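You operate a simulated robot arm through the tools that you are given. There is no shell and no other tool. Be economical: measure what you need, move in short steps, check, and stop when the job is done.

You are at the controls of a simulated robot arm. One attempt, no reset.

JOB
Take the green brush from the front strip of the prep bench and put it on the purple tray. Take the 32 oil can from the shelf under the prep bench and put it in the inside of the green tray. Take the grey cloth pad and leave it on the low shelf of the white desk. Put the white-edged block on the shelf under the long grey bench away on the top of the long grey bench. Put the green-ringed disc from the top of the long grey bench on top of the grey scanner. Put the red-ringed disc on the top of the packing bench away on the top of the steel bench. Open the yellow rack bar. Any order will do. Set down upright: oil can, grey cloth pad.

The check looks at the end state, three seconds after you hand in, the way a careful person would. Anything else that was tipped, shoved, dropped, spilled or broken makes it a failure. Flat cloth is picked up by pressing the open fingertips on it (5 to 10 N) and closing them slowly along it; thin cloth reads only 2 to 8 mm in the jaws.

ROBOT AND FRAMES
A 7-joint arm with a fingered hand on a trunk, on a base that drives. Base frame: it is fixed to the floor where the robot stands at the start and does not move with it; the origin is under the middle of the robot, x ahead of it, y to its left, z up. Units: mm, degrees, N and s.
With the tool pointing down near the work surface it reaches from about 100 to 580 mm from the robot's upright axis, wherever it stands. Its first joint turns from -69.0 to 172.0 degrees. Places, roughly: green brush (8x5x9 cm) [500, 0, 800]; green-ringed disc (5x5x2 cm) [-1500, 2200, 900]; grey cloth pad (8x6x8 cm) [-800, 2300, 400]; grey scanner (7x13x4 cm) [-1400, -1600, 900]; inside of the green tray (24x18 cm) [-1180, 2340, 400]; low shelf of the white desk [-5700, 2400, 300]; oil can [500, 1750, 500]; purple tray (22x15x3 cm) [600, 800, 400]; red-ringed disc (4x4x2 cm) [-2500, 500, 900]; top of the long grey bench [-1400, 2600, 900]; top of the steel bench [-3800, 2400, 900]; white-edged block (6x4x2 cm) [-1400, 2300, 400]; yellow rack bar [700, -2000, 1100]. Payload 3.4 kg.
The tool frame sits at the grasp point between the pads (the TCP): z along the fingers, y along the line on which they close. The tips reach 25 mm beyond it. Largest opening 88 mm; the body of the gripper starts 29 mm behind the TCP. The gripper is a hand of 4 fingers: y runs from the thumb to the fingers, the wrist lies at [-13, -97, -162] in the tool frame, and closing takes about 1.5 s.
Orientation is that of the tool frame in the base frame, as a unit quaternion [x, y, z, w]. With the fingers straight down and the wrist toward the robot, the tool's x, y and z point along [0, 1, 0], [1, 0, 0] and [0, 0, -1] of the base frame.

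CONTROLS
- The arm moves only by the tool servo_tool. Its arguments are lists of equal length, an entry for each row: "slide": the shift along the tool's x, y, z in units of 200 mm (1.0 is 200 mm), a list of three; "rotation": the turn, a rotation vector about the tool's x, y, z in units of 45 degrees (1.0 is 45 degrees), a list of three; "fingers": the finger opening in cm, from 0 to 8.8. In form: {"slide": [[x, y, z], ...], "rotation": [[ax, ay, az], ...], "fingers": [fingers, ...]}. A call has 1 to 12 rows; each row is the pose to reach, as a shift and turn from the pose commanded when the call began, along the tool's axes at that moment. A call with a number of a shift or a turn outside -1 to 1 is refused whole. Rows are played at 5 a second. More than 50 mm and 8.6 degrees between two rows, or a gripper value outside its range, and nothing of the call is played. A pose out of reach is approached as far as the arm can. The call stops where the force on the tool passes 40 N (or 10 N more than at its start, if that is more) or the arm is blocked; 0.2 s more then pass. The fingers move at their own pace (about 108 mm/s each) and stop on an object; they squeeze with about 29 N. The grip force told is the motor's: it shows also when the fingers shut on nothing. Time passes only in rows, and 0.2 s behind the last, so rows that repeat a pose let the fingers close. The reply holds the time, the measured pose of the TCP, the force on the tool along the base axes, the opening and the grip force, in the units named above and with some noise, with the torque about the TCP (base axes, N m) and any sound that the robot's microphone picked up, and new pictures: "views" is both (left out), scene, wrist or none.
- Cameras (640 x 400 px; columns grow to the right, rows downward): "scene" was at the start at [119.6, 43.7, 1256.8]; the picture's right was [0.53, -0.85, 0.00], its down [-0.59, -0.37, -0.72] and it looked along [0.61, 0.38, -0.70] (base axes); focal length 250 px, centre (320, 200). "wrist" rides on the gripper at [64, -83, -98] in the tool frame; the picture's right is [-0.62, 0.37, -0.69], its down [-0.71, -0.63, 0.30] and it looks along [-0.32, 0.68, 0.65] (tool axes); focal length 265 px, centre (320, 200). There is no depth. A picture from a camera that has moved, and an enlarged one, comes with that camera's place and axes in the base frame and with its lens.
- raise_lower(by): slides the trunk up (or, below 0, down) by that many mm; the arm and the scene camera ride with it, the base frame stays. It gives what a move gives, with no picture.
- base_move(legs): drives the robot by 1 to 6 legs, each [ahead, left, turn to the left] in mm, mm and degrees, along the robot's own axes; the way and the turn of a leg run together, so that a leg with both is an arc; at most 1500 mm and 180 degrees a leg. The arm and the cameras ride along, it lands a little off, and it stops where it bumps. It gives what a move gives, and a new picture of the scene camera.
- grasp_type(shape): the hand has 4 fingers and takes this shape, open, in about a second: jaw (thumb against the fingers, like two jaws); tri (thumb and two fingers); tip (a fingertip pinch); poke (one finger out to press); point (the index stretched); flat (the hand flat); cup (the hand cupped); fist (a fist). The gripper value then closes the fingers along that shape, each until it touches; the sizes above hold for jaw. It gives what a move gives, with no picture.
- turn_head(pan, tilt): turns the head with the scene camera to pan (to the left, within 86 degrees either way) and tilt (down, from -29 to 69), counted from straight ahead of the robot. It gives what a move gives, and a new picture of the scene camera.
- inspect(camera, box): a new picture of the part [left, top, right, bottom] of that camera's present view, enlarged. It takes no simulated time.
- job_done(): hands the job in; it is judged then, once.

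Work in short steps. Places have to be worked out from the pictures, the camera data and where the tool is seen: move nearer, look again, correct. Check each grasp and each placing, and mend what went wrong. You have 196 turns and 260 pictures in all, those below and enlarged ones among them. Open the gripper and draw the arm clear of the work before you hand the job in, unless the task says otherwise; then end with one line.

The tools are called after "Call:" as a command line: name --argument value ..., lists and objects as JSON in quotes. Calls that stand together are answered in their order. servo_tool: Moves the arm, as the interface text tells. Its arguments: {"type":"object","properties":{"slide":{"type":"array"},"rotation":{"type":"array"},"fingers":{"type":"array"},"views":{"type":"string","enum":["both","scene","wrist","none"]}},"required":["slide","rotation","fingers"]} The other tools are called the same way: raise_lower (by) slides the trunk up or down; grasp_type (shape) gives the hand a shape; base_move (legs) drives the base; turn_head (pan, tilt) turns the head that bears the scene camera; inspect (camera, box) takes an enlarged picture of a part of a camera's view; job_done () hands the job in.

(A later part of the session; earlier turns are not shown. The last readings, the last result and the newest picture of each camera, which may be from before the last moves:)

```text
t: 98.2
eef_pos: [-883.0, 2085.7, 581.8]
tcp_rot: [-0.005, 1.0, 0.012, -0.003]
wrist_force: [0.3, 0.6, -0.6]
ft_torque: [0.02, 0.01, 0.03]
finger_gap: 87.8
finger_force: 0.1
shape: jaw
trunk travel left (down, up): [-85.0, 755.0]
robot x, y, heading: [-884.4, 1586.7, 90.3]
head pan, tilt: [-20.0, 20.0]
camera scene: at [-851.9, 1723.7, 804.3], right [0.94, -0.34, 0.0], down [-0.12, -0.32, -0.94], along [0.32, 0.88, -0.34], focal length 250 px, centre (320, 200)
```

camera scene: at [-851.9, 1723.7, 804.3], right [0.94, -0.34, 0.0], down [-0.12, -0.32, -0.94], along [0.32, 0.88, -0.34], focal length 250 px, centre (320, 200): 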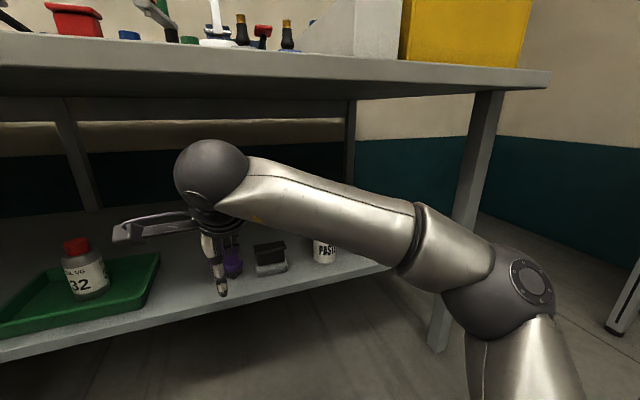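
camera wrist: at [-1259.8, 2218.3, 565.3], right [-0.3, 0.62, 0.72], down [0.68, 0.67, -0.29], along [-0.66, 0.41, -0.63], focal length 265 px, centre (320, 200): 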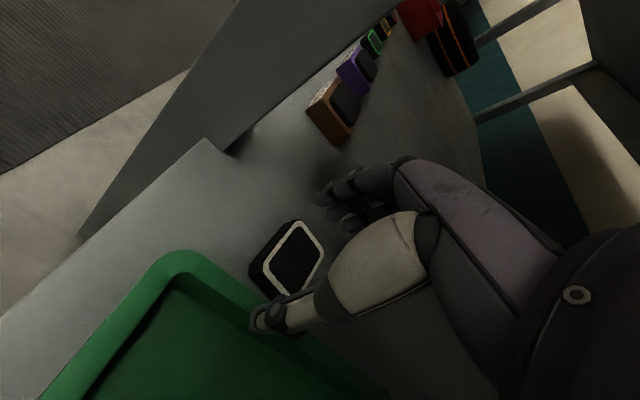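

Call:
inspect --camera "wrist" --box '[0, 0, 640, 400]'

Call:
inspect --camera "scene" --box '[190, 210, 310, 300]'

```text
1.00 times, centred on (320, 200) of wrist (not enlarged: the box is as wide or as high as the picture)
camera zoom: at [-945.6, 2000.6, 679.9], right [0.62, 0.36, 0.7], down [0.72, -0.62, -0.32], along [0.31, 0.7, -0.64], focal length 265 px, centre (320, 200)
```

zoom: 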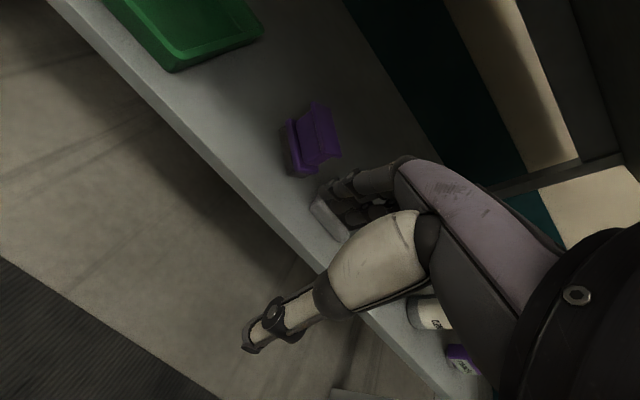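

```text
4.44 times, centred on (250, 255) of scene
camera zoom: at [-851.9, 1723.7, 804.3], right [0.94, -0.34, 0.0], down [-0.12, -0.32, -0.94], along [0.32, 0.88, -0.34], focal length 1111 px, centre (631, -44)
```

zoom: 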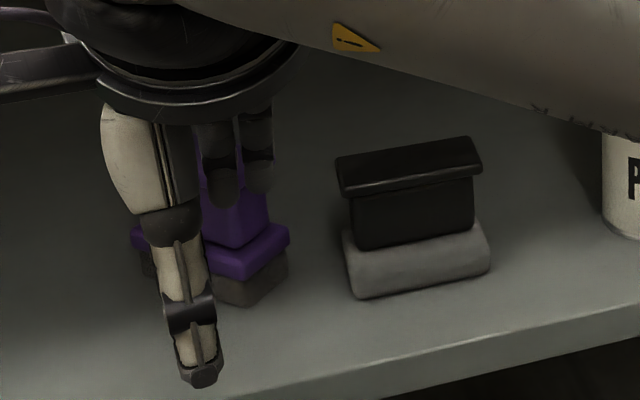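

The purple block is upright but yawed. Its original pose was front edge x -968…-887 at y≈2279, squared to the shelf. I'll zoom in on its current pose so I can put it back.

Call:
inspect --camera "wrist" --box '[260, 80, 380, 200]'

```text
3.33 times, centred on (320, 140) of wrist
camera zoom: at [-945.6, 2000.6, 679.9], right [0.62, 0.36, 0.7], down [0.72, -0.62, -0.32], along [0.31, 0.7, -0.64], focal length 885 px, centre (320, 400)
```

zoom: 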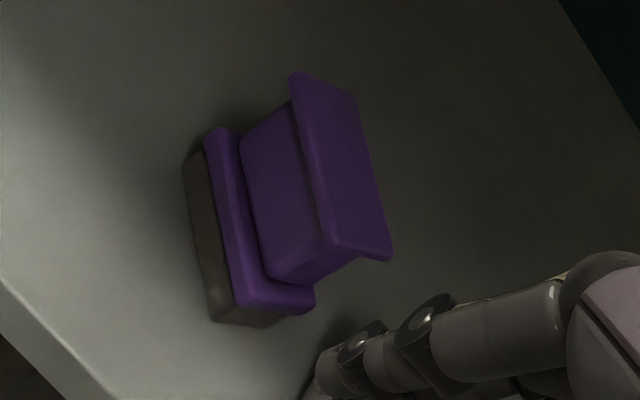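

The purple block is now centred at (-897, 2313), turned 45° clockwise; originally it was (-928, 2304) and square. I'll yaw the hand 45° clockwise in free air to grip its neck, watching the elbow.

Call:
servo_tool --slide '[[0, 0, 0], [0, 0, 0], [0, 0, 0], [0, 0, 0], [0, 0, 0], [0, 0, 0]]' --rotation '[[0, 0, 0.167], [0, 0, 0.333], [0, 0, 0.5], [0, 0, 0.667], [0, 0, 0.833], [0, 0, 1.0]]' --fingers '[8.8, 8.8, 8.8, 8.8, 8.8, 8.8]' --views "both"

```text
t: 99.6
eef_pos: [-882.4, 2086.2, 583.4]
tcp_rot: [0.381, 0.925, 0.011, -0.007]
wrist_force: [-0.8, 0.4, 0.1]
ft_torque: [0.0, 0.04, 0.02]
finger_gap: 87.6
finger_force: 0.0
shape: jaw
trunk travel left (down, up): [-85.0, 755.0]
robot x, y, heading: [-881.9, 1584.5, 90.3]
head pan, tilt: [-20.0, 20.0]
camera scene: at [-851.9, 1723.7, 804.4], right [0.94, -0.34, 0.0], down [-0.12, -0.32, -0.94], along [0.32, 0.88, -0.34], focal length 250 px, centre (320, 200)
camera wrist: at [-986.8, 2070.3, 682.1], right [0.7, -0.19, 0.68], down [0.06, -0.94, -0.33], along [0.71, 0.27, -0.65], focal length 265 px, centre (320, 200)
```

scene: 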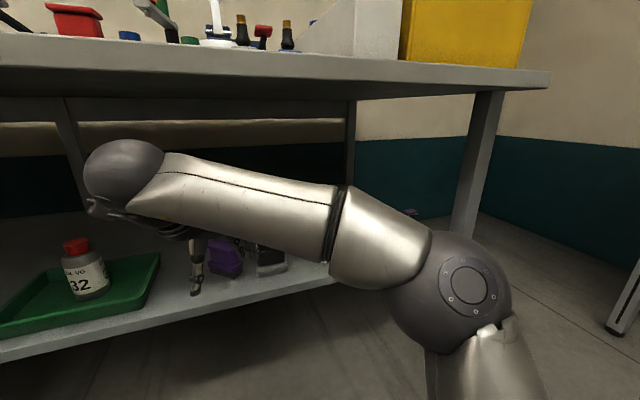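
wrist: 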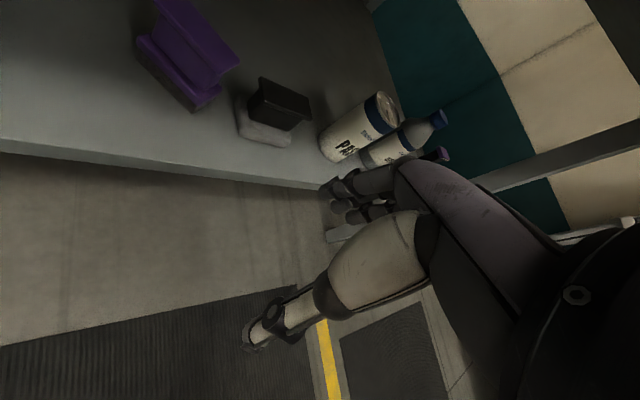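

The elbow stays outside the shelf in this pose. I'll drive forward so the hand is above the purple block.

Call:
base_move --legs '[[215, 15, 0]]'

Call:
inspect --camera "wrist" --box '[0, 0, 640, 400]'

```text
t: 101.2
eef_pos: [-899.2, 2298.3, 582.3]
tcp_rot: [0.379, 0.925, 0.011, -0.009]
wrist_force: [0.6, 0.3, 0.9]
ft_torque: [-0.02, -0.04, 0.0]
finger_gap: 87.5
finger_force: 0.2
shape: jaw
trunk travel left (down, up): [-85.0, 755.0]
robot x, y, heading: [-900.6, 1801.0, 90.5]
head pan, tilt: [-20.0, 20.0]
camera scene: at [-867.8, 1936.1, 804.4], right [0.94, -0.34, 0.0], down [-0.12, -0.32, -0.94], along [0.32, 0.88, -0.34], focal length 250 px, centre (320, 200)
```

scene: 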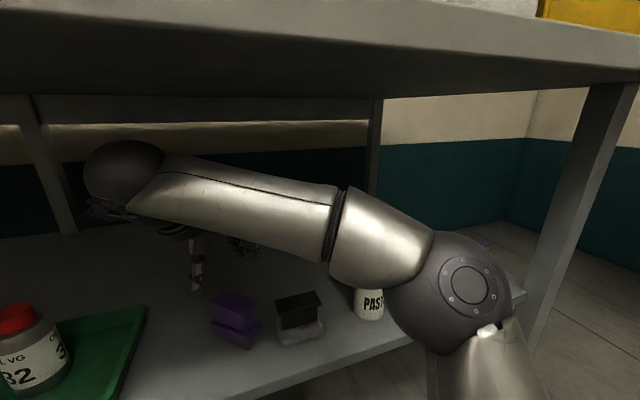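

```text
1.00 times, centred on (320, 200) of wrist (not enlarged: the box is as wide or as high as the picture)
camera zoom: at [-1003.1, 2282.2, 682.1], right [0.7, -0.19, 0.68], down [0.07, -0.94, -0.33], along [0.71, 0.28, -0.65], focal length 265 px, centre (320, 200)
```

zoom: 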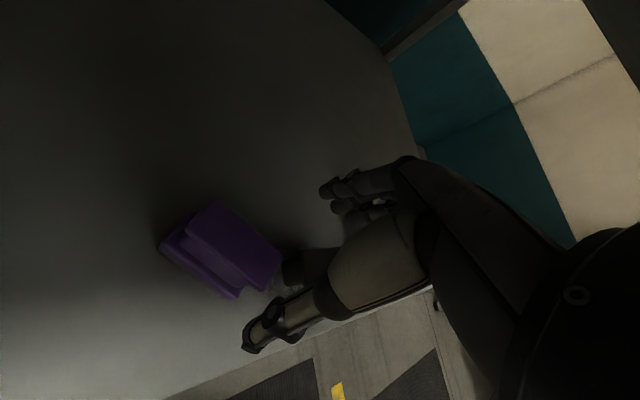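

Purple is centred at (-895, 2316). I'll align, descend to z≈464, and grip its neck.

Call:
servo_tool --slide '[[0.049, 0.078, 0], [0.049, 0.078, 0.15], [0.049, 0.078, 0.3]]' --rotation '[[0, 0, 0], [0, 0, 0], [0, 0, 0]]' --fingers '[8.8, 8.8, 8.8]' --views "wrist"

```text
t: 102.0
eef_pos: [-896.0, 2318.7, 521.1]
tcp_rot: [0.378, 0.926, 0.012, -0.008]
wrist_force: [0.1, 0.6, 0.5]
ft_torque: [0.0, 0.01, 0.0]
finger_gap: 87.7
finger_force: 0.0
shape: jaw
trunk travel left (down, up): [-85.0, 755.0]
robot x, y, heading: [-898.2, 1798.5, 90.3]
head pan, tilt: [-20.0, 20.0]
camera wrist: at [-1000.0, 2302.6, 621.4], right [0.7, -0.19, 0.68], down [0.07, -0.94, -0.33], along [0.71, 0.28, -0.65], focal length 265 px, centre (320, 200)
```

wrist: 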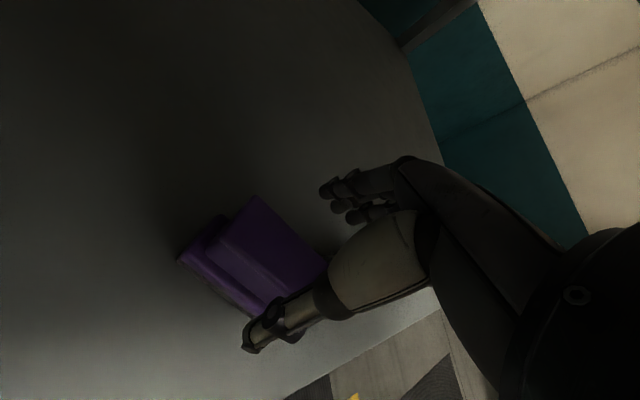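

The layout matches the earlier brush approach exactly. Descending and gripping.

Call:
servo_tool --slide '[[0, 0, 0.14], [0, 0, 0.285], [0, 0, 0.285], [0, 0, 0.285], [0, 0, 0.285], [0, 0, 0.285], [0, 0, 0.285], [0, 0, 0.285], [0, 0, 0.285]]' --rotation '[[0, 0, 0], [0, 0, 0], [0, 0, 0], [0, 0, 0], [0, 0, 0], [0, 0, 0], [0, 0, 0], [0, 0, 0], [0, 0, 0]]' --fingers '[8.8, 8.8, 8.8, 2, 2, 2, 2, 2, 2]' --views "wrist"

```text
t: 104.0
eef_pos: [-897.2, 2319.0, 465.2]
tcp_rot: [0.379, 0.925, 0.01, -0.007]
wrist_force: [-0.2, -0.2, 0.6]
ft_torque: [0.01, 0.01, -0.01]
finger_gap: 24.1
finger_force: 29.0
shape: jaw
trunk travel left (down, up): [-85.0, 755.0]
robot x, y, heading: [-899.4, 1797.7, 90.4]
head pan, tilt: [-20.0, 20.0]
camera wrist: at [-1000.7, 2303.1, 564.5], right [0.7, -0.19, 0.68], down [0.07, -0.94, -0.33], along [0.71, 0.28, -0.65], focal length 265 px, centre (320, 200)
```

wrist: 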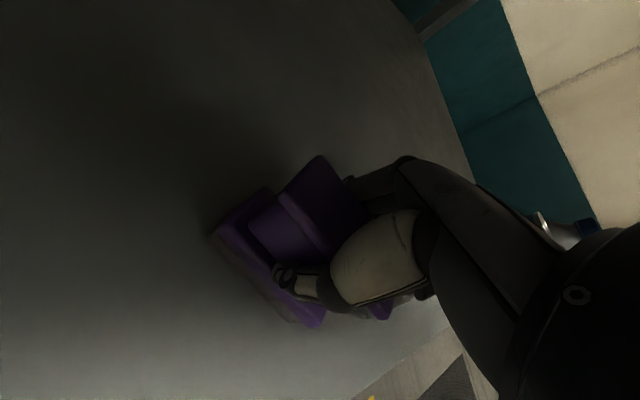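

Gripped at 24 mm. I'll lift 14 mm, turn it back 45° and move it to its original place.

Call:
servo_tool --slide '[[0, 0, -0.07], [0.01, -0.03, -0.07], [0.02, -0.06, -0.07], [0.03, -0.09, -0.07], [0.04, -0.12, -0.07], [0.05, -0.14, -0.07], [0.057, -0.162, -0.07], [0.057, -0.162, -0.07]]' --rotation '[[0, 0, 0], [0, 0, -0.165], [0, 0, -0.33], [0, 0, -0.495], [0, 0, -0.66], [0, 0, -0.825], [0, 0, -0.99], [0, 0, -0.99]]' --fingers '[2, 2, 2, 2, 2, 2, 2, 2]' --views "wrist"

```text
t: 105.8
eef_pos: [-926.3, 2304.5, 479.3]
tcp_rot: [-0.001, 1.0, 0.012, -0.002]
wrist_force: [1.1, 0.5, -2.8]
ft_torque: [0.04, -0.02, -0.02]
finger_gap: 24.4
finger_force: 29.1
shape: jaw
trunk travel left (down, up): [-85.0, 755.0]
robot x, y, heading: [-901.8, 1799.0, 90.0]
head pan, tilt: [-20.0, 20.0]
camera wrist: at [-990.1, 2219.0, 577.2], right [0.62, 0.35, 0.7], down [0.71, -0.62, -0.32], along [0.32, 0.7, -0.64], focal length 265 px, centre (320, 200)
```

wrist: 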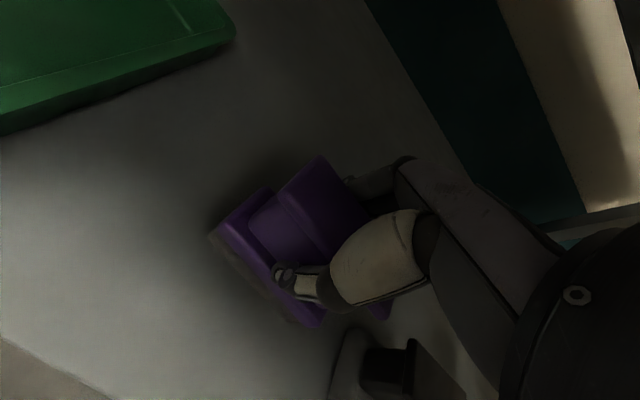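

It's in place and aligned. Lowering it back down gently.

Call:
servo_tool --slide '[[0, 0, 0.035], [0, 0, 0.06], [0, 0, 0.07], [0, 0, 0.078]]' --rotation '[[0, 0, 0], [0, 0, 0], [0, 0, 0], [0, 0, 0]]' --fingers '[2, 2, 2, 2]' --views "none"

```text
t: 106.8
eef_pos: [-927.1, 2304.2, 465.2]
tcp_rot: [0.0, 1.0, 0.013, -0.003]
wrist_force: [0.0, 0.3, 2.3]
ft_torque: [-0.09, 0.05, -0.01]
finger_gap: 24.4
finger_force: 28.8
shape: jaw
trunk travel left (down, up): [-85.0, 755.0]
robot x, y, heading: [-900.9, 1799.1, 89.9]
head pan, tilt: [-20.0, 20.0]
```

Touching the shelf at z≈465. I'll release and rise.

Call:
servo_tool --slide '[[0, 0, 0], [0, 0, 0], [0, 0, 0], [0, 0, 0], [0, 0, -0.2], [0, 0, -0.4], [0, 0, -0.58]]' --rotation '[[0, 0, 0], [0, 0, 0], [0, 0, 0], [0, 0, 0], [0, 0, 0], [0, 0, 0], [0, 0, 0]]' --fingers '[4, 6, 7.5, 8.8, 8.8, 8.8, 8.8]' --views "both"

```text
t: 108.5
eef_pos: [-924.8, 2303.2, 580.7]
tcp_rot: [0.0, 1.0, 0.012, -0.002]
wrist_force: [0.6, -0.4, -0.9]
ft_torque: [0.02, -0.01, -0.01]
finger_gap: 87.7
finger_force: 0.1
shape: jaw
trunk travel left (down, up): [-85.0, 755.0]
robot x, y, heading: [-899.5, 1797.6, 90.1]
head pan, tilt: [-20.0, 20.0]
camera scene: at [-867.8, 1936.2, 804.3], right [0.94, -0.34, 0.0], down [-0.12, -0.32, -0.94], along [0.32, 0.88, -0.34], focal length 250 px, centre (320, 200)
camera wrist: at [-988.8, 2217.9, 678.7], right [0.62, 0.35, 0.7], down [0.71, -0.62, -0.32], along [0.32, 0.7, -0.64], focal length 265 px, centre (320, 200)
```

scene: 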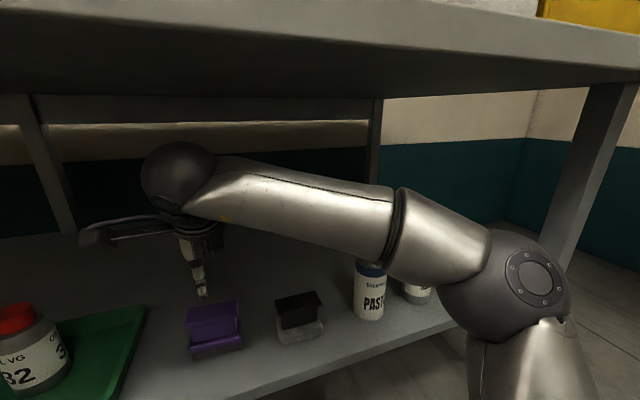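
wrist: 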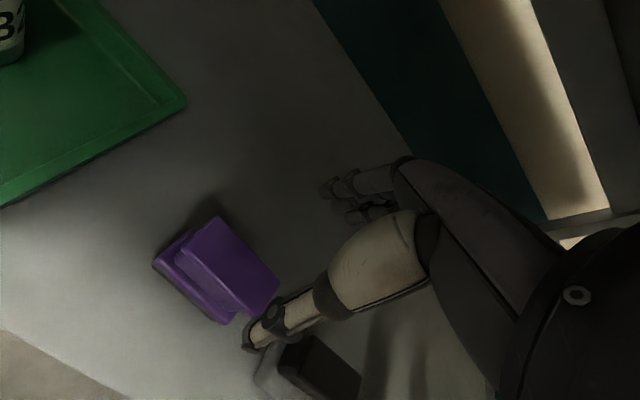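

The purple block is back in its original square pose. The grey pad is next, with its handle at about (-780, 2290). I'll shift 145 mm right to hover above it.

Call:
base_move --legs '[[-8, -145, 0]]'

Call:
inspect --camera "wrist" --box '[0, 0, 640, 400]'

```text
t: 109.8
eef_pos: [-782.9, 2295.9, 580.4]
tcp_rot: [-0.001, 1.0, 0.012, -0.003]
wrist_force: [1.2, 0.6, -0.7]
ft_torque: [-0.01, 0.02, -0.03]
finger_gap: 87.9
finger_force: 0.0
shape: jaw
trunk travel left (down, up): [-85.0, 755.0]
robot x, y, heading: [-758.4, 1790.6, 90.2]
head pan, tilt: [-20.0, 20.0]
camera scene: at [-724.7, 1928.8, 804.4], right [0.94, -0.34, 0.0], down [-0.12, -0.32, -0.94], along [0.32, 0.88, -0.34], focal length 250 px, centre (320, 200)
```

scene: 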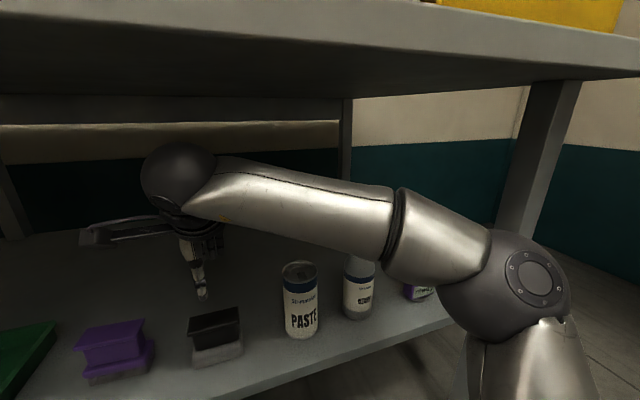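

```text
1.00 times, centred on (320, 200) of wrist (not enlarged: the box is as wide or as high as the picture)
camera zoom: at [-846.2, 2210.4, 678.4], right [0.62, 0.35, 0.7], down [0.71, -0.62, -0.32], along [0.32, 0.7, -0.64], focal length 265 px, centre (320, 200)
```

zoom: 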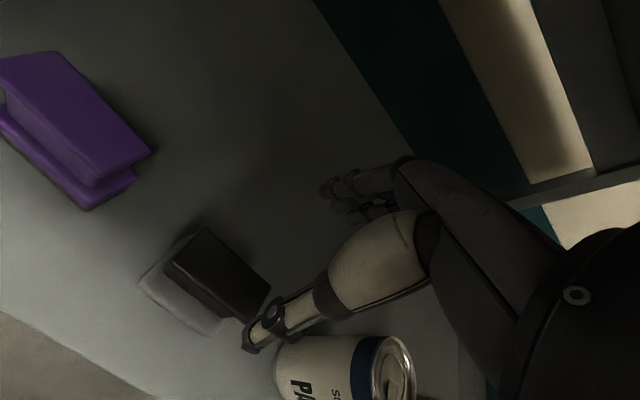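

The handle is centred at (-785, 2291) and square to the shelf. I'll align, descend to z≈463, and grip.

Call:
servo_tool --slide '[[0.01, -0.025, 0.15], [0.01, -0.025, 0.3], [0.01, -0.025, 0.45], [0.01, -0.025, 0.585], [0.01, -0.025, 0.585], [0.01, -0.025, 0.585], [0.01, -0.025, 0.585], [0.01, -0.025, 0.585], [0.01, -0.025, 0.585], [0.01, -0.025, 0.585], [0.01, -0.025, 0.585]]' --rotation '[[0, 0, 0], [0, 0, 0], [0, 0, 0], [0, 0, 0], [0, 0, 0], [0, 0, 0], [0, 0, 0], [0, 0, 0], [0, 0, 0], [0, 0, 0], [0, 0, 0]]' --fingers '[8.8, 8.8, 8.8, 8.8, 8.8, 2, 2, 2, 2, 2, 2]' --views "wrist"

```text
t: 112.2
eef_pos: [-785.1, 2293.1, 463.9]
tcp_rot: [-0.001, 1.0, 0.012, -0.003]
wrist_force: [1.1, 0.8, -0.2]
ft_torque: [0.0, 0.01, 0.02]
finger_gap: 24.1
finger_force: 28.9
shape: jaw
trunk travel left (down, up): [-85.0, 755.0]
robot x, y, heading: [-758.5, 1791.0, 90.2]
head pan, tilt: [-20.0, 20.0]
camera wrist: at [-849.1, 2209.1, 560.7], right [0.62, 0.35, 0.7], down [0.71, -0.62, -0.32], along [0.32, 0.7, -0.64], focal length 265 px, centre (320, 200)
```

wrist: 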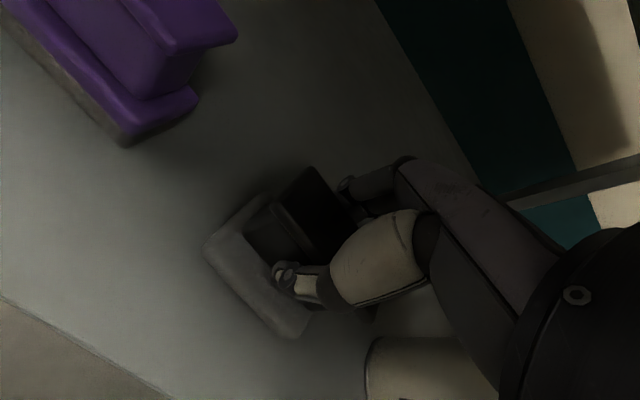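

The pad is held. I'll lift it and back out from under the bench.

Call:
servo_tool --slide '[[0, 0, -0.2], [0, 0, -0.4], [0, 0, -0.55]]' --rotation '[[0, 0, 0], [0, 0, 0], [0, 0, 0]]' --fingers '[2, 2, 2]' --views "none"

Call:
base_move --legs '[[-450, 0, 0]]'

Call:
turn_head --pan 75 --tilt 15

```text
t: 113.0
eef_pos: [-786.0, 2289.2, 573.8]
tcp_rot: [-0.001, 1.0, 0.012, -0.002]
wrist_force: [-0.3, 0.1, -1.7]
ft_torque: [-0.02, 0.01, 0.01]
finger_gap: 24.0
finger_force: 29.2
shape: jaw
trunk travel left (down, up): [-85.0, 755.0]
robot x, y, heading: [-757.8, 1789.5, 90.5]
head pan, tilt: [-20.0, 20.0]
```

```text
t: 115.7
eef_pos: [-784.5, 1837.9, 573.2]
tcp_rot: [-0.001, 1.0, 0.013, -0.003]
wrist_force: [1.1, -0.6, -1.3]
ft_torque: [0.04, 0.03, 0.0]
finger_gap: 24.0
finger_force: 29.0
shape: jaw
trunk travel left (down, up): [-85.0, 755.0]
robot x, y, heading: [-751.7, 1333.7, 90.4]
head pan, tilt: [-20.0, 20.0]
camera scene: at [-722.8, 1476.7, 804.3], right [0.94, -0.34, 0.0], down [-0.12, -0.32, -0.94], along [0.32, 0.88, -0.34], focal length 250 px, centre (320, 200)
```

scene: 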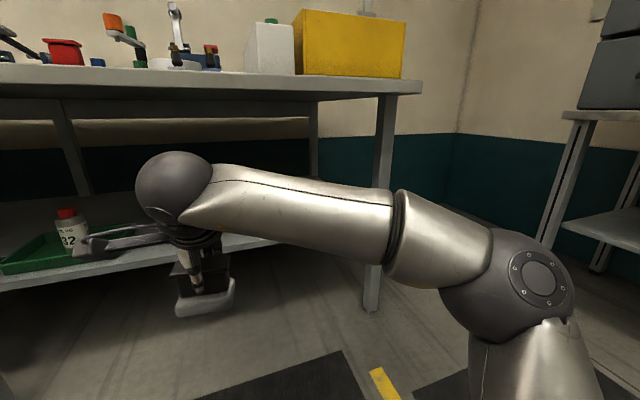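

```text
t: 117.4
eef_pos: [-785.0, 1837.7, 574.0]
tcp_rot: [-0.002, 1.0, 0.012, -0.003]
wrist_force: [-0.6, -0.8, -2.0]
ft_torque: [-0.02, 0.04, 0.01]
finger_gap: 23.9
finger_force: 29.2
shape: jaw
trunk travel left (down, up): [-85.0, 755.0]
robot x, y, heading: [-752.8, 1337.0, 90.3]
head pan, tilt: [75.0, 15.0]
camera scene: at [-844.6, 1412.8, 812.5], right [0.25, 0.97, 0.0], down [0.25, -0.07, -0.97], along [-0.93, 0.25, -0.26], focal length 250 px, centre (320, 200)
```

scene: 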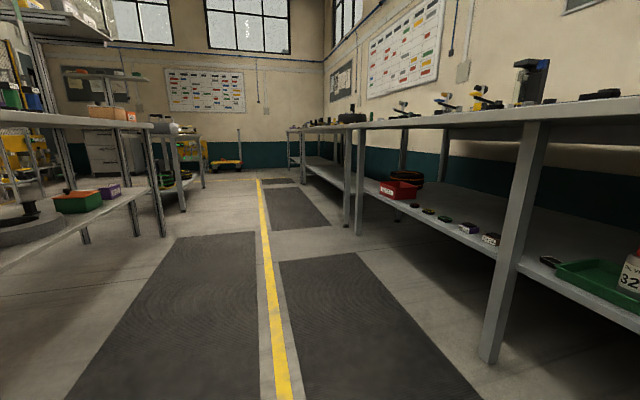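

The corridor at y≈1335 is clear down to x≈-6000. I'll strafe left along it to the white desk.

Call:
base_move --legs '[[0, 1500, 0], [0, 1500, 0], [0, 1500, 0]]'

Call:
turn_head --pan 30 --tilt 15

```text
t: 139.1
eef_pos: [-5333.0, 1855.2, 572.4]
tcp_rot: [-0.002, 1.0, 0.012, -0.003]
wrist_force: [-0.7, 0.3, -1.4]
ft_torque: [0.0, -0.02, 0.01]
finger_gap: 24.1
finger_force: 29.1
shape: jaw
trunk travel left (down, up): [-85.0, 755.0]
robot x, y, heading: [-5299.1, 1354.3, 90.5]
head pan, tilt: [75.0, 15.0]
camera scene: at [-5390.3, 1430.5, 812.5], right [0.25, 0.97, 0.0], down [0.25, -0.07, -0.97], along [-0.94, 0.24, -0.26], focal length 250 px, centre (320, 200)
```

scene: 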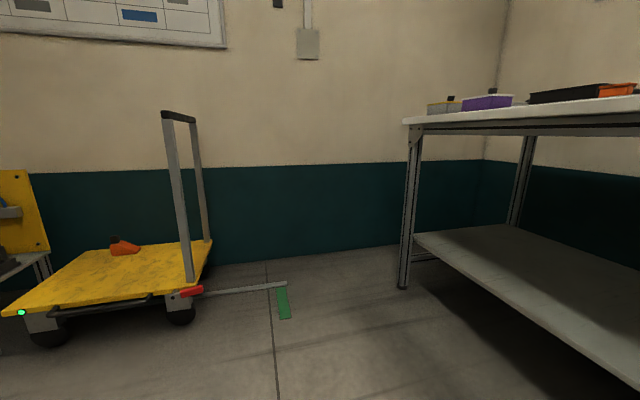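

```text
t: 140.2
eef_pos: [-5331.6, 1857.3, 573.8]
tcp_rot: [-0.004, 1.0, 0.012, -0.003]
wrist_force: [0.6, -1.1, -1.7]
ft_torque: [-0.02, -0.02, 0.0]
finger_gap: 24.0
finger_force: 29.0
shape: jaw
trunk travel left (down, up): [-85.0, 755.0]
robot x, y, heading: [-5299.4, 1355.8, 90.5]
head pan, tilt: [30.0, 15.0]
camera scene: at [-5347.3, 1487.5, 812.5], right [0.86, 0.51, 0.0], down [0.13, -0.22, -0.97], along [-0.49, 0.83, -0.26], focal length 250 px, centre (320, 200)
```

scene: 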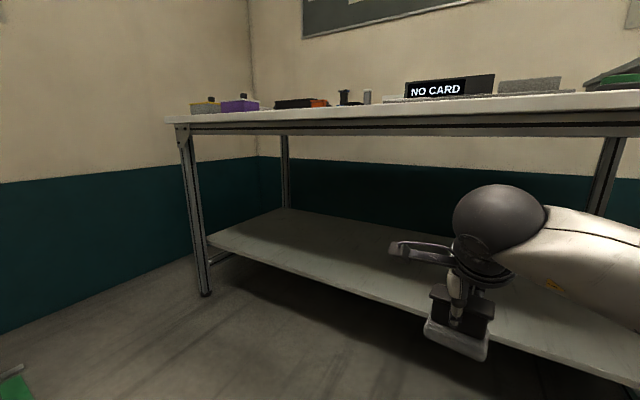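

The white desk's low shelf is empty, with its front edge at y≈2190. I'll strafe 170 mm further left, drop the trunk and lower the hand before entering.

Call:
raise_lower --by -82

Call:
servo_tool --slide '[[0, 0, 0.2], [0, 0, 0.4]]' --rotation '[[0, 0, 0], [0, 0, 0]]' --fingers '[2, 2]' --views "none"

Call:
base_move --legs '[[0, 170, 0], [200, 0, 0]]'

```text
t: 141.4
eef_pos: [-5333.8, 1855.5, 490.9]
tcp_rot: [-0.002, 1.0, 0.013, -0.002]
wrist_force: [-0.6, 0.9, -1.3]
ft_torque: [-0.02, 0.02, 0.01]
finger_gap: 24.0
finger_force: 28.8
shape: jaw
trunk travel left (down, up): [-3.0, 837.0]
robot x, y, heading: [-5296.3, 1354.7, 90.6]
head pan, tilt: [30.0, 15.0]
```

```text
t: 142.0
eef_pos: [-5334.1, 1860.3, 410.1]
tcp_rot: [-0.003, 1.0, 0.013, -0.003]
wrist_force: [-0.2, 0.0, -1.7]
ft_torque: [0.04, -0.03, -0.02]
finger_gap: 23.8
finger_force: 29.3
shape: jaw
trunk travel left (down, up): [-3.0, 837.0]
robot x, y, heading: [-5301.4, 1358.9, 90.3]
head pan, tilt: [30.0, 15.0]
```

```text
t: 144.7
eef_pos: [-5506.2, 2059.2, 410.2]
tcp_rot: [-0.005, 1.0, 0.013, -0.002]
wrist_force: [0.2, 0.8, -1.1]
ft_torque: [0.01, 0.01, -0.02]
finger_gap: 23.9
finger_force: 29.1
shape: jaw
trunk travel left (down, up): [-3.0, 837.0]
robot x, y, heading: [-5473.1, 1549.9, 90.6]
head pan, tilt: [30.0, 15.0]
camera scene: at [-5519.4, 1685.9, 730.5], right [0.86, 0.51, 0.0], down [0.13, -0.22, -0.97], along [-0.49, 0.83, -0.26], focal length 250 px, centre (320, 200)
```

scene: 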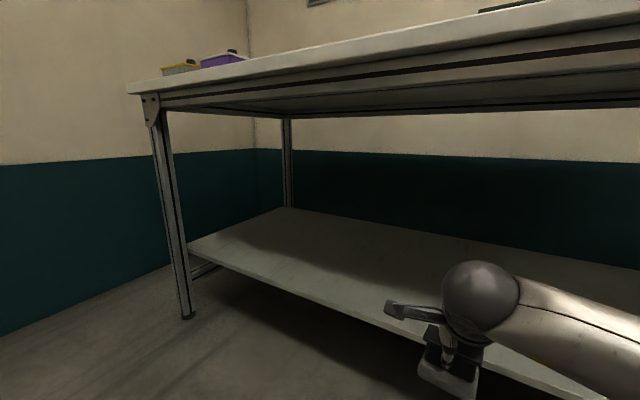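

The shelf is at z≈300–330 by triangulation. I'll raise the pad 20 mm for margin and drive in 245 mm.

Call:
servo_tool --slide '[[0, 0, -0.1]]' --rotation '[[0, 0, 0]]' --fingers '[2]' --views "none"

Call:
base_move --legs '[[250, 0, 0]]'

Call:
inspect --camera "wrist" --box '[0, 0, 640, 400]'

```text
t: 145.1
eef_pos: [-5505.1, 2057.0, 430.4]
tcp_rot: [-0.005, 1.0, 0.012, -0.003]
wrist_force: [0.1, 0.5, -1.8]
ft_torque: [0.03, 0.02, -0.01]
finger_gap: 24.2
finger_force: 28.9
shape: jaw
trunk travel left (down, up): [-3.0, 837.0]
robot x, y, heading: [-5474.5, 1556.2, 90.5]
head pan, tilt: [30.0, 15.0]
```

```text
t: 146.9
eef_pos: [-5506.8, 2310.3, 431.1]
tcp_rot: [-0.004, 1.0, 0.012, -0.003]
wrist_force: [0.1, 0.0, -1.5]
ft_torque: [0.03, 0.01, -0.03]
finger_gap: 24.0
finger_force: 29.0
shape: jaw
trunk travel left (down, up): [-3.0, 837.0]
robot x, y, heading: [-5474.0, 1811.2, 90.7]
head pan, tilt: [30.0, 15.0]
camera scene: at [-5522.1, 1938.4, 730.5], right [0.86, 0.51, 0.0], down [0.13, -0.22, -0.97], along [-0.49, 0.83, -0.26], focal length 250 px, centre (320, 200)
```

scene: 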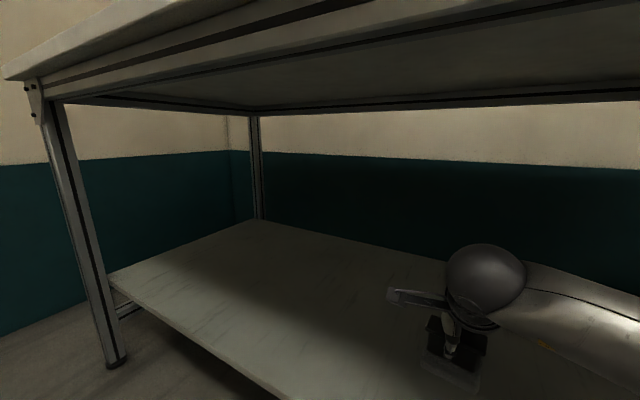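

```text
1.00 times, centred on (320, 200) of wrist (not enlarged: the box is as wide or as high as the picture)
camera zoom: at [-5570.5, 2225.0, 527.7], right [0.62, 0.36, 0.7], down [0.72, -0.62, -0.32], along [0.31, 0.7, -0.64], focal length 265 px, centre (320, 200)
```

zoom: 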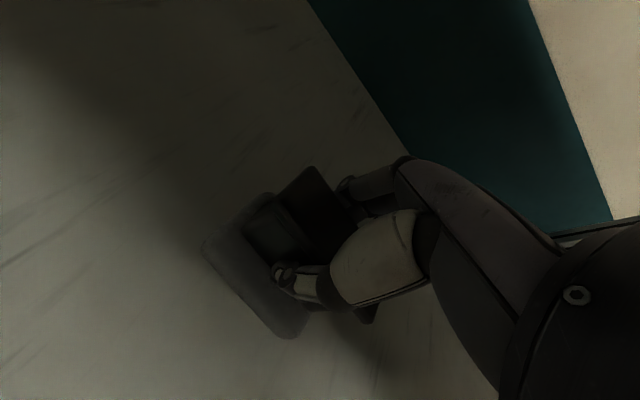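

The pad is over the shelf, and the elbow is outside. Now to descend gently until contact.

Call:
servo_tool --slide '[[0, 0, 0.08], [0, 0, 0.13], [0, 0, 0.15], [0, 0, 0.17], [0, 0, 0.19], [0, 0, 0.21]]' --rotation '[[0, 0, 0], [0, 0, 0], [0, 0, 0], [0, 0, 0], [0, 0, 0], [0, 0, 0]]' --fingers '[2, 2, 2, 2, 2, 2]' --views "none"

```text
t: 148.3
eef_pos: [-5506.9, 2312.1, 388.8]
tcp_rot: [-0.005, 1.0, 0.013, -0.003]
wrist_force: [-0.6, -0.8, -1.7]
ft_torque: [0.01, 0.03, 0.0]
finger_gap: 23.8
finger_force: 28.6
shape: jaw
trunk travel left (down, up): [-3.0, 837.0]
robot x, y, heading: [-5476.3, 1806.5, 90.8]
head pan, tilt: [30.0, 15.0]
```

Call:
servo_tool --slide '[[0, 0, 0.02], [0, 0, 0.04], [0, 0, 0.06], [0, 0, 0.08], [0, 0, 0.1], [0, 0, 0.12], [0, 0, 0.135]]' --rotation '[[0, 0, 0], [0, 0, 0], [0, 0, 0], [0, 0, 0], [0, 0, 0], [0, 0, 0], [0, 0, 0]]' --fingers '[2, 2, 2, 2, 2, 2, 2]' --views "scene"

```text
t: 149.9
eef_pos: [-5509.7, 2311.5, 361.2]
tcp_rot: [-0.004, 1.0, 0.013, -0.003]
wrist_force: [0.6, 0.3, -0.4]
ft_torque: [0.0, 0.0, 0.0]
finger_gap: 24.1
finger_force: 29.0
shape: jaw
trunk travel left (down, up): [-3.0, 837.0]
robot x, y, heading: [-5475.8, 1809.2, 90.8]
head pan, tilt: [30.0, 15.0]
camera scene: at [-5522.1, 1938.4, 730.5], right [0.86, 0.51, 0.0], down [0.13, -0.22, -0.97], along [-0.49, 0.83, -0.26], focal length 250 px, centre (320, 200)
```

scene: 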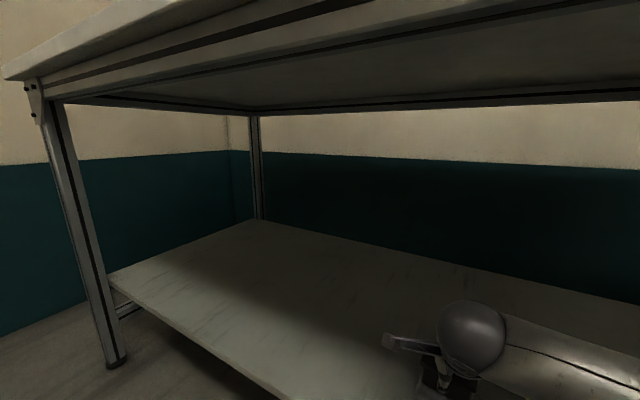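

Call:
servo_tool --slide '[[0, 0, 0.01], [0, 0, 0.02], [0, 0, 0.03], [0, 0, 0.04], [0, 0, 0.05], [0, 0, 0.06]]' --rotation '[[0, 0, 0], [0, 0, 0], [0, 0, 0], [0, 0, 0], [0, 0, 0], [0, 0, 0]]' --fingers '[2, 2, 2, 2, 2, 2]' --views "wrist"

```text
t: 151.3
eef_pos: [-5508.7, 2312.1, 354.8]
tcp_rot: [-0.004, 1.0, 0.018, -0.005]
wrist_force: [0.9, 1.2, 36.4]
ft_torque: [0.05, -0.01, 0.07]
finger_gap: 26.3
finger_force: 29.1
shape: jaw
trunk travel left (down, up): [-3.0, 837.0]
robot x, y, heading: [-5472.2, 1804.1, 90.6]
head pan, tilt: [30.0, 15.0]
camera wrist: at [-5571.0, 2225.5, 451.6], right [0.62, 0.35, 0.7], down [0.72, -0.61, -0.33], along [0.31, 0.71, -0.63], focal length 265 px, centre (320, 200)
```

wrist: 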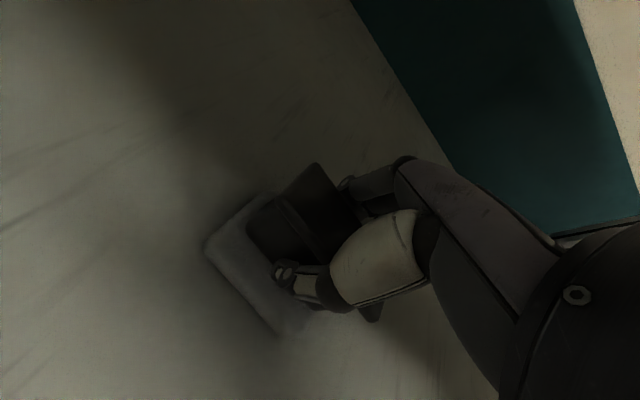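

It's on the shelf (36 N). I'll ease up, release and rise straight up.

Call:
servo_tool --slide '[[0, 0, -0.03], [0, 0, -0.03], [0, 0, -0.03], [0, 0, -0.03], [0, 0, -0.03], [0, 0, -0.2], [0, 0, -0.4], [0, 0, -0.6]]' --rotation '[[0, 0, 0], [0, 0, 0], [0, 0, 0], [0, 0, 0], [0, 0, 0], [0, 0, 0], [0, 0, 0], [0, 0, 0]]' --fingers '[2.6, 4, 6, 8, 8.8, 8.8, 8.8, 8.8]' --views "wrist"

Call:
base_move --legs '[[-450, 0, 0]]'

```text
t: 153.1
eef_pos: [-5505.2, 2306.8, 469.2]
tcp_rot: [-0.004, 1.0, 0.012, -0.002]
wrist_force: [-0.6, 0.4, 0.0]
ft_torque: [0.0, -0.02, 0.0]
finger_gap: 87.6
finger_force: 0.0
shape: jaw
trunk travel left (down, up): [-3.0, 837.0]
robot x, y, heading: [-5472.4, 1808.5, 90.2]
head pan, tilt: [30.0, 15.0]
camera wrist: at [-5569.3, 2222.2, 566.3], right [0.62, 0.36, 0.7], down [0.72, -0.62, -0.32], along [0.31, 0.7, -0.64], focal length 265 px, centre (320, 200)
```

wrist: 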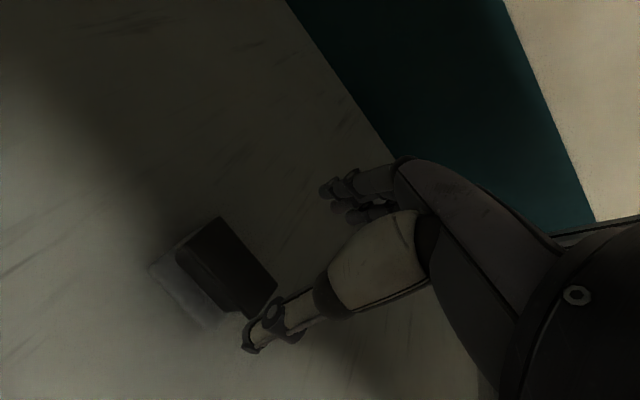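

```text
t: 155.9
eef_pos: [-5500.3, 1850.7, 467.5]
tcp_rot: [-0.001, 1.0, 0.012, -0.002]
wrist_force: [-0.1, 0.3, 0.2]
ft_torque: [-0.03, -0.01, -0.01]
finger_gap: 87.5
finger_force: 0.1
shape: jaw
trunk travel left (down, up): [-3.0, 837.0]
robot x, y, heading: [-5471.8, 1349.1, 90.3]
head pan, tilt: [30.0, 15.0]
camera scene: at [-5517.7, 1481.0, 730.5], right [0.86, 0.51, 0.0], down [0.13, -0.22, -0.97], along [-0.49, 0.83, -0.26], focal length 250 px, centre (320, 200)
```

scene: 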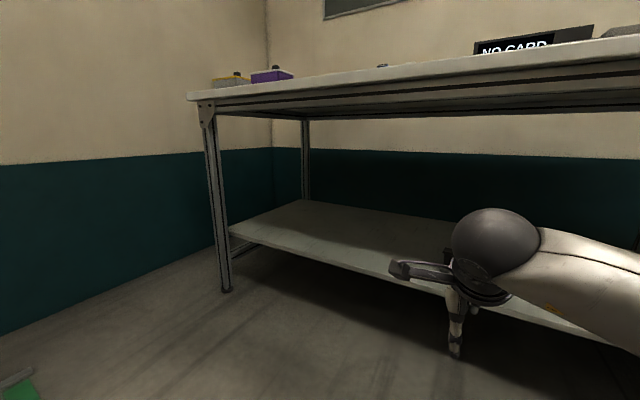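

The pad stands on the low shelf. Next is the red-ringed disc on the packing bench. I'll raise the trunk, strafe to x≈-2480, and turn to face -y.

Call:
raise_lower --by 400

Call:
raise_lower --by 250

Call:
base_move --legs '[[0, -1500, 0], [0, -1480, 0], [0, 0, 180]]'

Call:
turn_head --pan 20 --tilt 35

```text
t: 159.7
eef_pos: [-5499.0, 1849.8, 869.6]
tcp_rot: [-0.002, 1.0, 0.012, -0.002]
wrist_force: [0.5, 1.0, 0.2]
ft_torque: [-0.02, 0.02, 0.05]
finger_gap: 87.6
finger_force: 0.0
shape: jaw
trunk travel left (down, up): [-403.0, 437.0]
robot x, y, heading: [-5471.9, 1349.4, 90.4]
head pan, tilt: [30.0, 15.0]
```

```text
t: 162.3
eef_pos: [-5501.0, 1850.3, 1118.6]
tcp_rot: [-0.002, 1.0, 0.012, -0.003]
wrist_force: [-0.4, -0.2, 0.0]
ft_torque: [0.01, 0.01, -0.01]
finger_gap: 87.5
finger_force: 0.0
shape: jaw
trunk travel left (down, up): [-653.0, 187.0]
robot x, y, heading: [-5468.2, 1350.5, 90.6]
head pan, tilt: [30.0, 15.0]
```

```text
t: 184.0
eef_pos: [-2462.7, 839.4, 1118.7]
tcp_rot: [1.0, 0.001, 0.003, 0.014]
wrist_force: [0.5, 0.1, -0.2]
ft_torque: [0.02, -0.01, 0.05]
finger_gap: 87.6
finger_force: 0.0
shape: jaw
trunk travel left (down, up): [-653.0, 187.0]
robot x, y, heading: [-2492.1, 1340.0, -89.7]
head pan, tilt: [30.0, 15.0]
camera scene: at [-2444.4, 1209.2, 1380.5], right [-0.86, -0.5, 0.0], down [-0.13, 0.22, -0.97], along [0.49, -0.83, -0.26], focal length 250 px, centre (320, 200)
```

scene: 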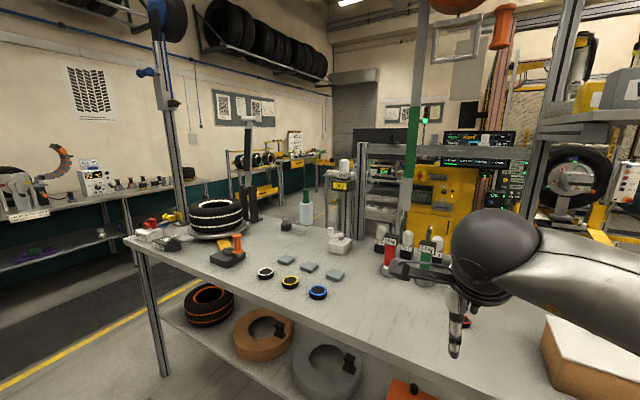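

```text
t: 184.8
eef_pos: [-2462.9, 838.8, 1119.1]
tcp_rot: [1.0, 0.0, 0.002, 0.012]
wrist_force: [0.6, 0.5, 0.6]
ft_torque: [-0.01, -0.04, -0.01]
finger_gap: 87.4
finger_force: 0.1
shape: jaw
trunk travel left (down, up): [-653.0, 187.0]
robot x, y, heading: [-2488.8, 1337.4, -89.9]
head pan, tilt: [20.0, 35.0]
camera scene: at [-2460.9, 1207.2, 1348.6], right [-0.94, -0.35, 0.0], down [-0.2, 0.54, -0.82], along [0.28, -0.77, -0.57], focal length 250 px, centre (320, 200)
```

scene: 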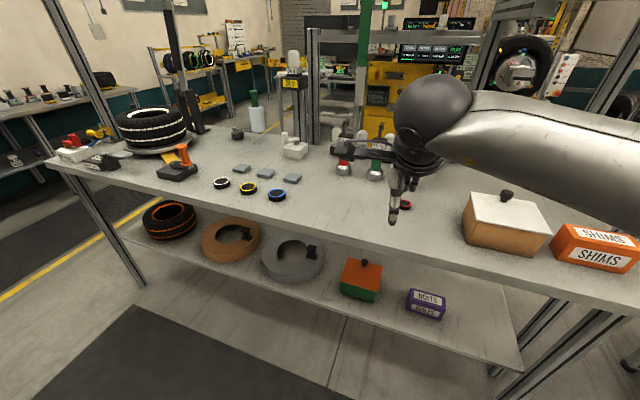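

The red-ringed disc is at about (-2495, 500), behind the hand in this view. I'll drive in above it and view it with the wrist camera.

Call:
base_move --legs '[[325, -30, 0]]'

Call:
inspect --camera "wrist" --box '[0, 0, 640, 400]'

```text
t: 187.0
eef_pos: [-2495.9, 512.1, 1118.2]
tcp_rot: [1.0, -0.002, 0.003, 0.013]
wrist_force: [0.3, -0.2, 0.0]
ft_torque: [-0.02, 0.04, 0.01]
finger_gap: 87.3
finger_force: 0.0
shape: jaw
trunk travel left (down, up): [-653.0, 187.0]
robot x, y, heading: [-2517.3, 1013.3, -90.1]
head pan, tilt: [20.0, 35.0]
camera scene: at [-2491.2, 880.4, 1348.4], right [-0.94, -0.34, 0.0], down [-0.19, 0.54, -0.82], along [0.28, -0.77, -0.57], focal length 250 px, centre (320, 200)
```

scene: 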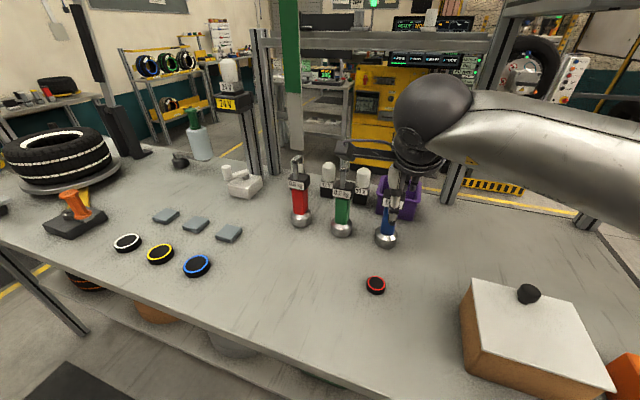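

```text
1.00 times, centred on (320, 200) of wrist (not enlarged: the box is as wide or as high as the picture)
camera zoom: at [-2431.6, 598.7, 1215.9], right [-0.63, -0.35, 0.7], down [-0.71, 0.63, -0.32], along [-0.32, -0.7, -0.64], focal length 265 px, centre (320, 200)
```

zoom: 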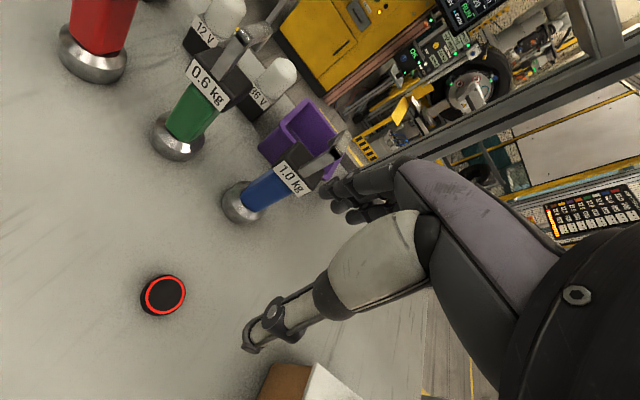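

The red disc's top is at (-2488, 524, 892), so the bench top is ≈872. I'll descend 170 mm over it and re-measure.

Call:
servo_tool --slide '[[0.04, -0.06, 0.2], [0.04, -0.06, 0.4], [0.04, -0.06, 0.6], [0.04, -0.06, 0.8]]' --rotation '[[0, 0, 0], [0, 0, 0], [0, 0, 0], [0, 0, 0]]' --fingers '[8.8, 8.8, 7.5, 7]' --views "wrist"

```text
t: 188.0
eef_pos: [-2484.1, 518.6, 957.9]
tcp_rot: [1.0, -0.003, 0.004, 0.012]
wrist_force: [-0.3, 0.3, 0.2]
ft_torque: [0.06, 0.0, 0.02]
finger_gap: 70.2
finger_force: 0.0
shape: jaw
trunk travel left (down, up): [-653.0, 187.0]
robot x, y, heading: [-2520.6, 1010.6, -90.1]
head pan, tilt: [20.0, 35.0]
camera wrist: at [-2419.9, 604.3, 1056.0], right [-0.63, -0.35, 0.7], down [-0.71, 0.63, -0.32], along [-0.32, -0.7, -0.64], focal length 265 px, centre (320, 200)
```

wrist: 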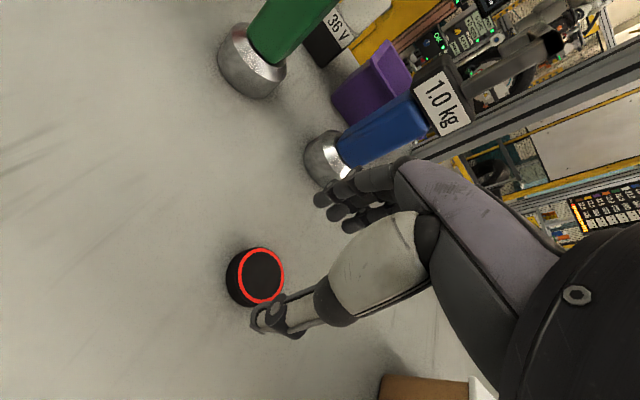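

The disc centre refines to (-2491, 522). I'll nudge, descend to z≈900 and close.

Call:
servo_tool --slide '[[-0.035, -0.015, 0.1], [-0.035, -0.015, 0.2], [-0.035, -0.015, 0.285], [-0.035, -0.015, 0.285], [-0.035, -0.015, 0.285], [-0.035, -0.015, 0.285], [-0.035, -0.015, 0.285], [-0.035, -0.015, 0.285], [-0.035, -0.015, 0.285]]' --rotation '[[0, 0, 0], [0, 0, 0], [0, 0, 0], [0, 0, 0], [0, 0, 0], [0, 0, 0], [0, 0, 0], [0, 0, 0], [0, 0, 0]]' --fingers '[7, 7, 7, 7, 3, 3, 3, 3, 3]' --views "wrist"

```text
t: 189.9
eef_pos: [-2490.7, 521.8, 907.5]
tcp_rot: [1.0, -0.003, 0.008, 0.019]
wrist_force: [1.1, 4.2, 20.8]
ft_torque: [0.93, -0.05, 0.0]
finger_gap: 40.5
finger_force: 0.2
shape: jaw
trunk travel left (down, up): [-653.0, 187.0]
robot x, y, heading: [-2523.2, 1013.6, -90.3]
head pan, tilt: [20.0, 35.0]
stopped in row 9: the force on the tool passed its limit at 40 N (the readings are from after the stop); the commanded pose is now the measured one
camera wrist: at [-2428.1, 610.2, 1003.2], right [-0.63, -0.34, 0.7], down [-0.71, 0.62, -0.34], along [-0.32, -0.71, -0.63], focal length 265 px, centre (320, 200)
```

wrist: 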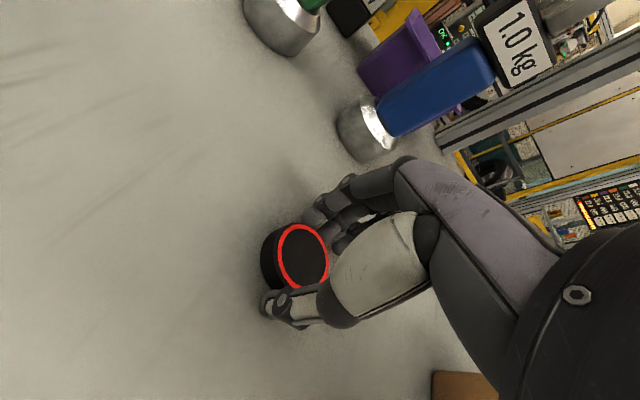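

The fingertips touched the bench while closing. I'll rise 3 mm and finish closing on the disc.

Call:
servo_tool --slide '[[0, 0, -0.02], [0, 0, -0.02], [0, 0, -0.02], [0, 0, -0.02], [0, 0, -0.02]]' --rotation '[[0, 0, 0], [0, 0, 0], [0, 0, 0], [0, 0, 0], [0, 0, 0]]' --fingers '[3, 3, 3, 3, 3]' --views "wrist"

```text
t: 191.2
eef_pos: [-2494.8, 522.2, 906.3]
tcp_rot: [1.0, -0.003, 0.004, 0.014]
wrist_force: [-1.0, 0.6, 0.6]
ft_torque: [0.03, 0.0, 0.01]
finger_gap: 32.4
finger_force: 28.0
shape: jaw
trunk travel left (down, up): [-653.0, 187.0]
robot x, y, heading: [-2519.0, 1008.8, -90.2]
head pan, tilt: [20.0, 35.0]
camera wrist: at [-2429.1, 608.7, 1003.6], right [-0.63, -0.35, 0.7], down [-0.71, 0.62, -0.33], along [-0.32, -0.7, -0.64], focal length 265 px, centre (320, 200)
```

wrist: 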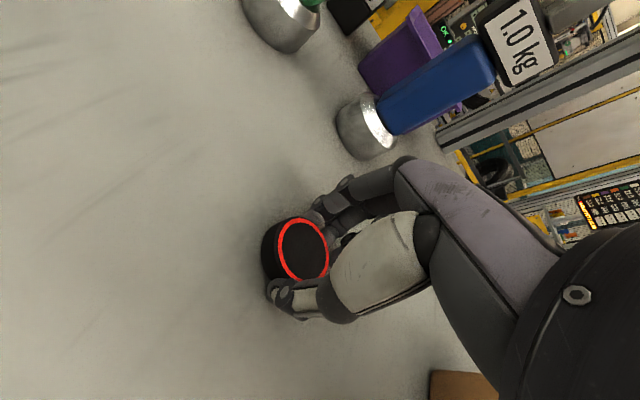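

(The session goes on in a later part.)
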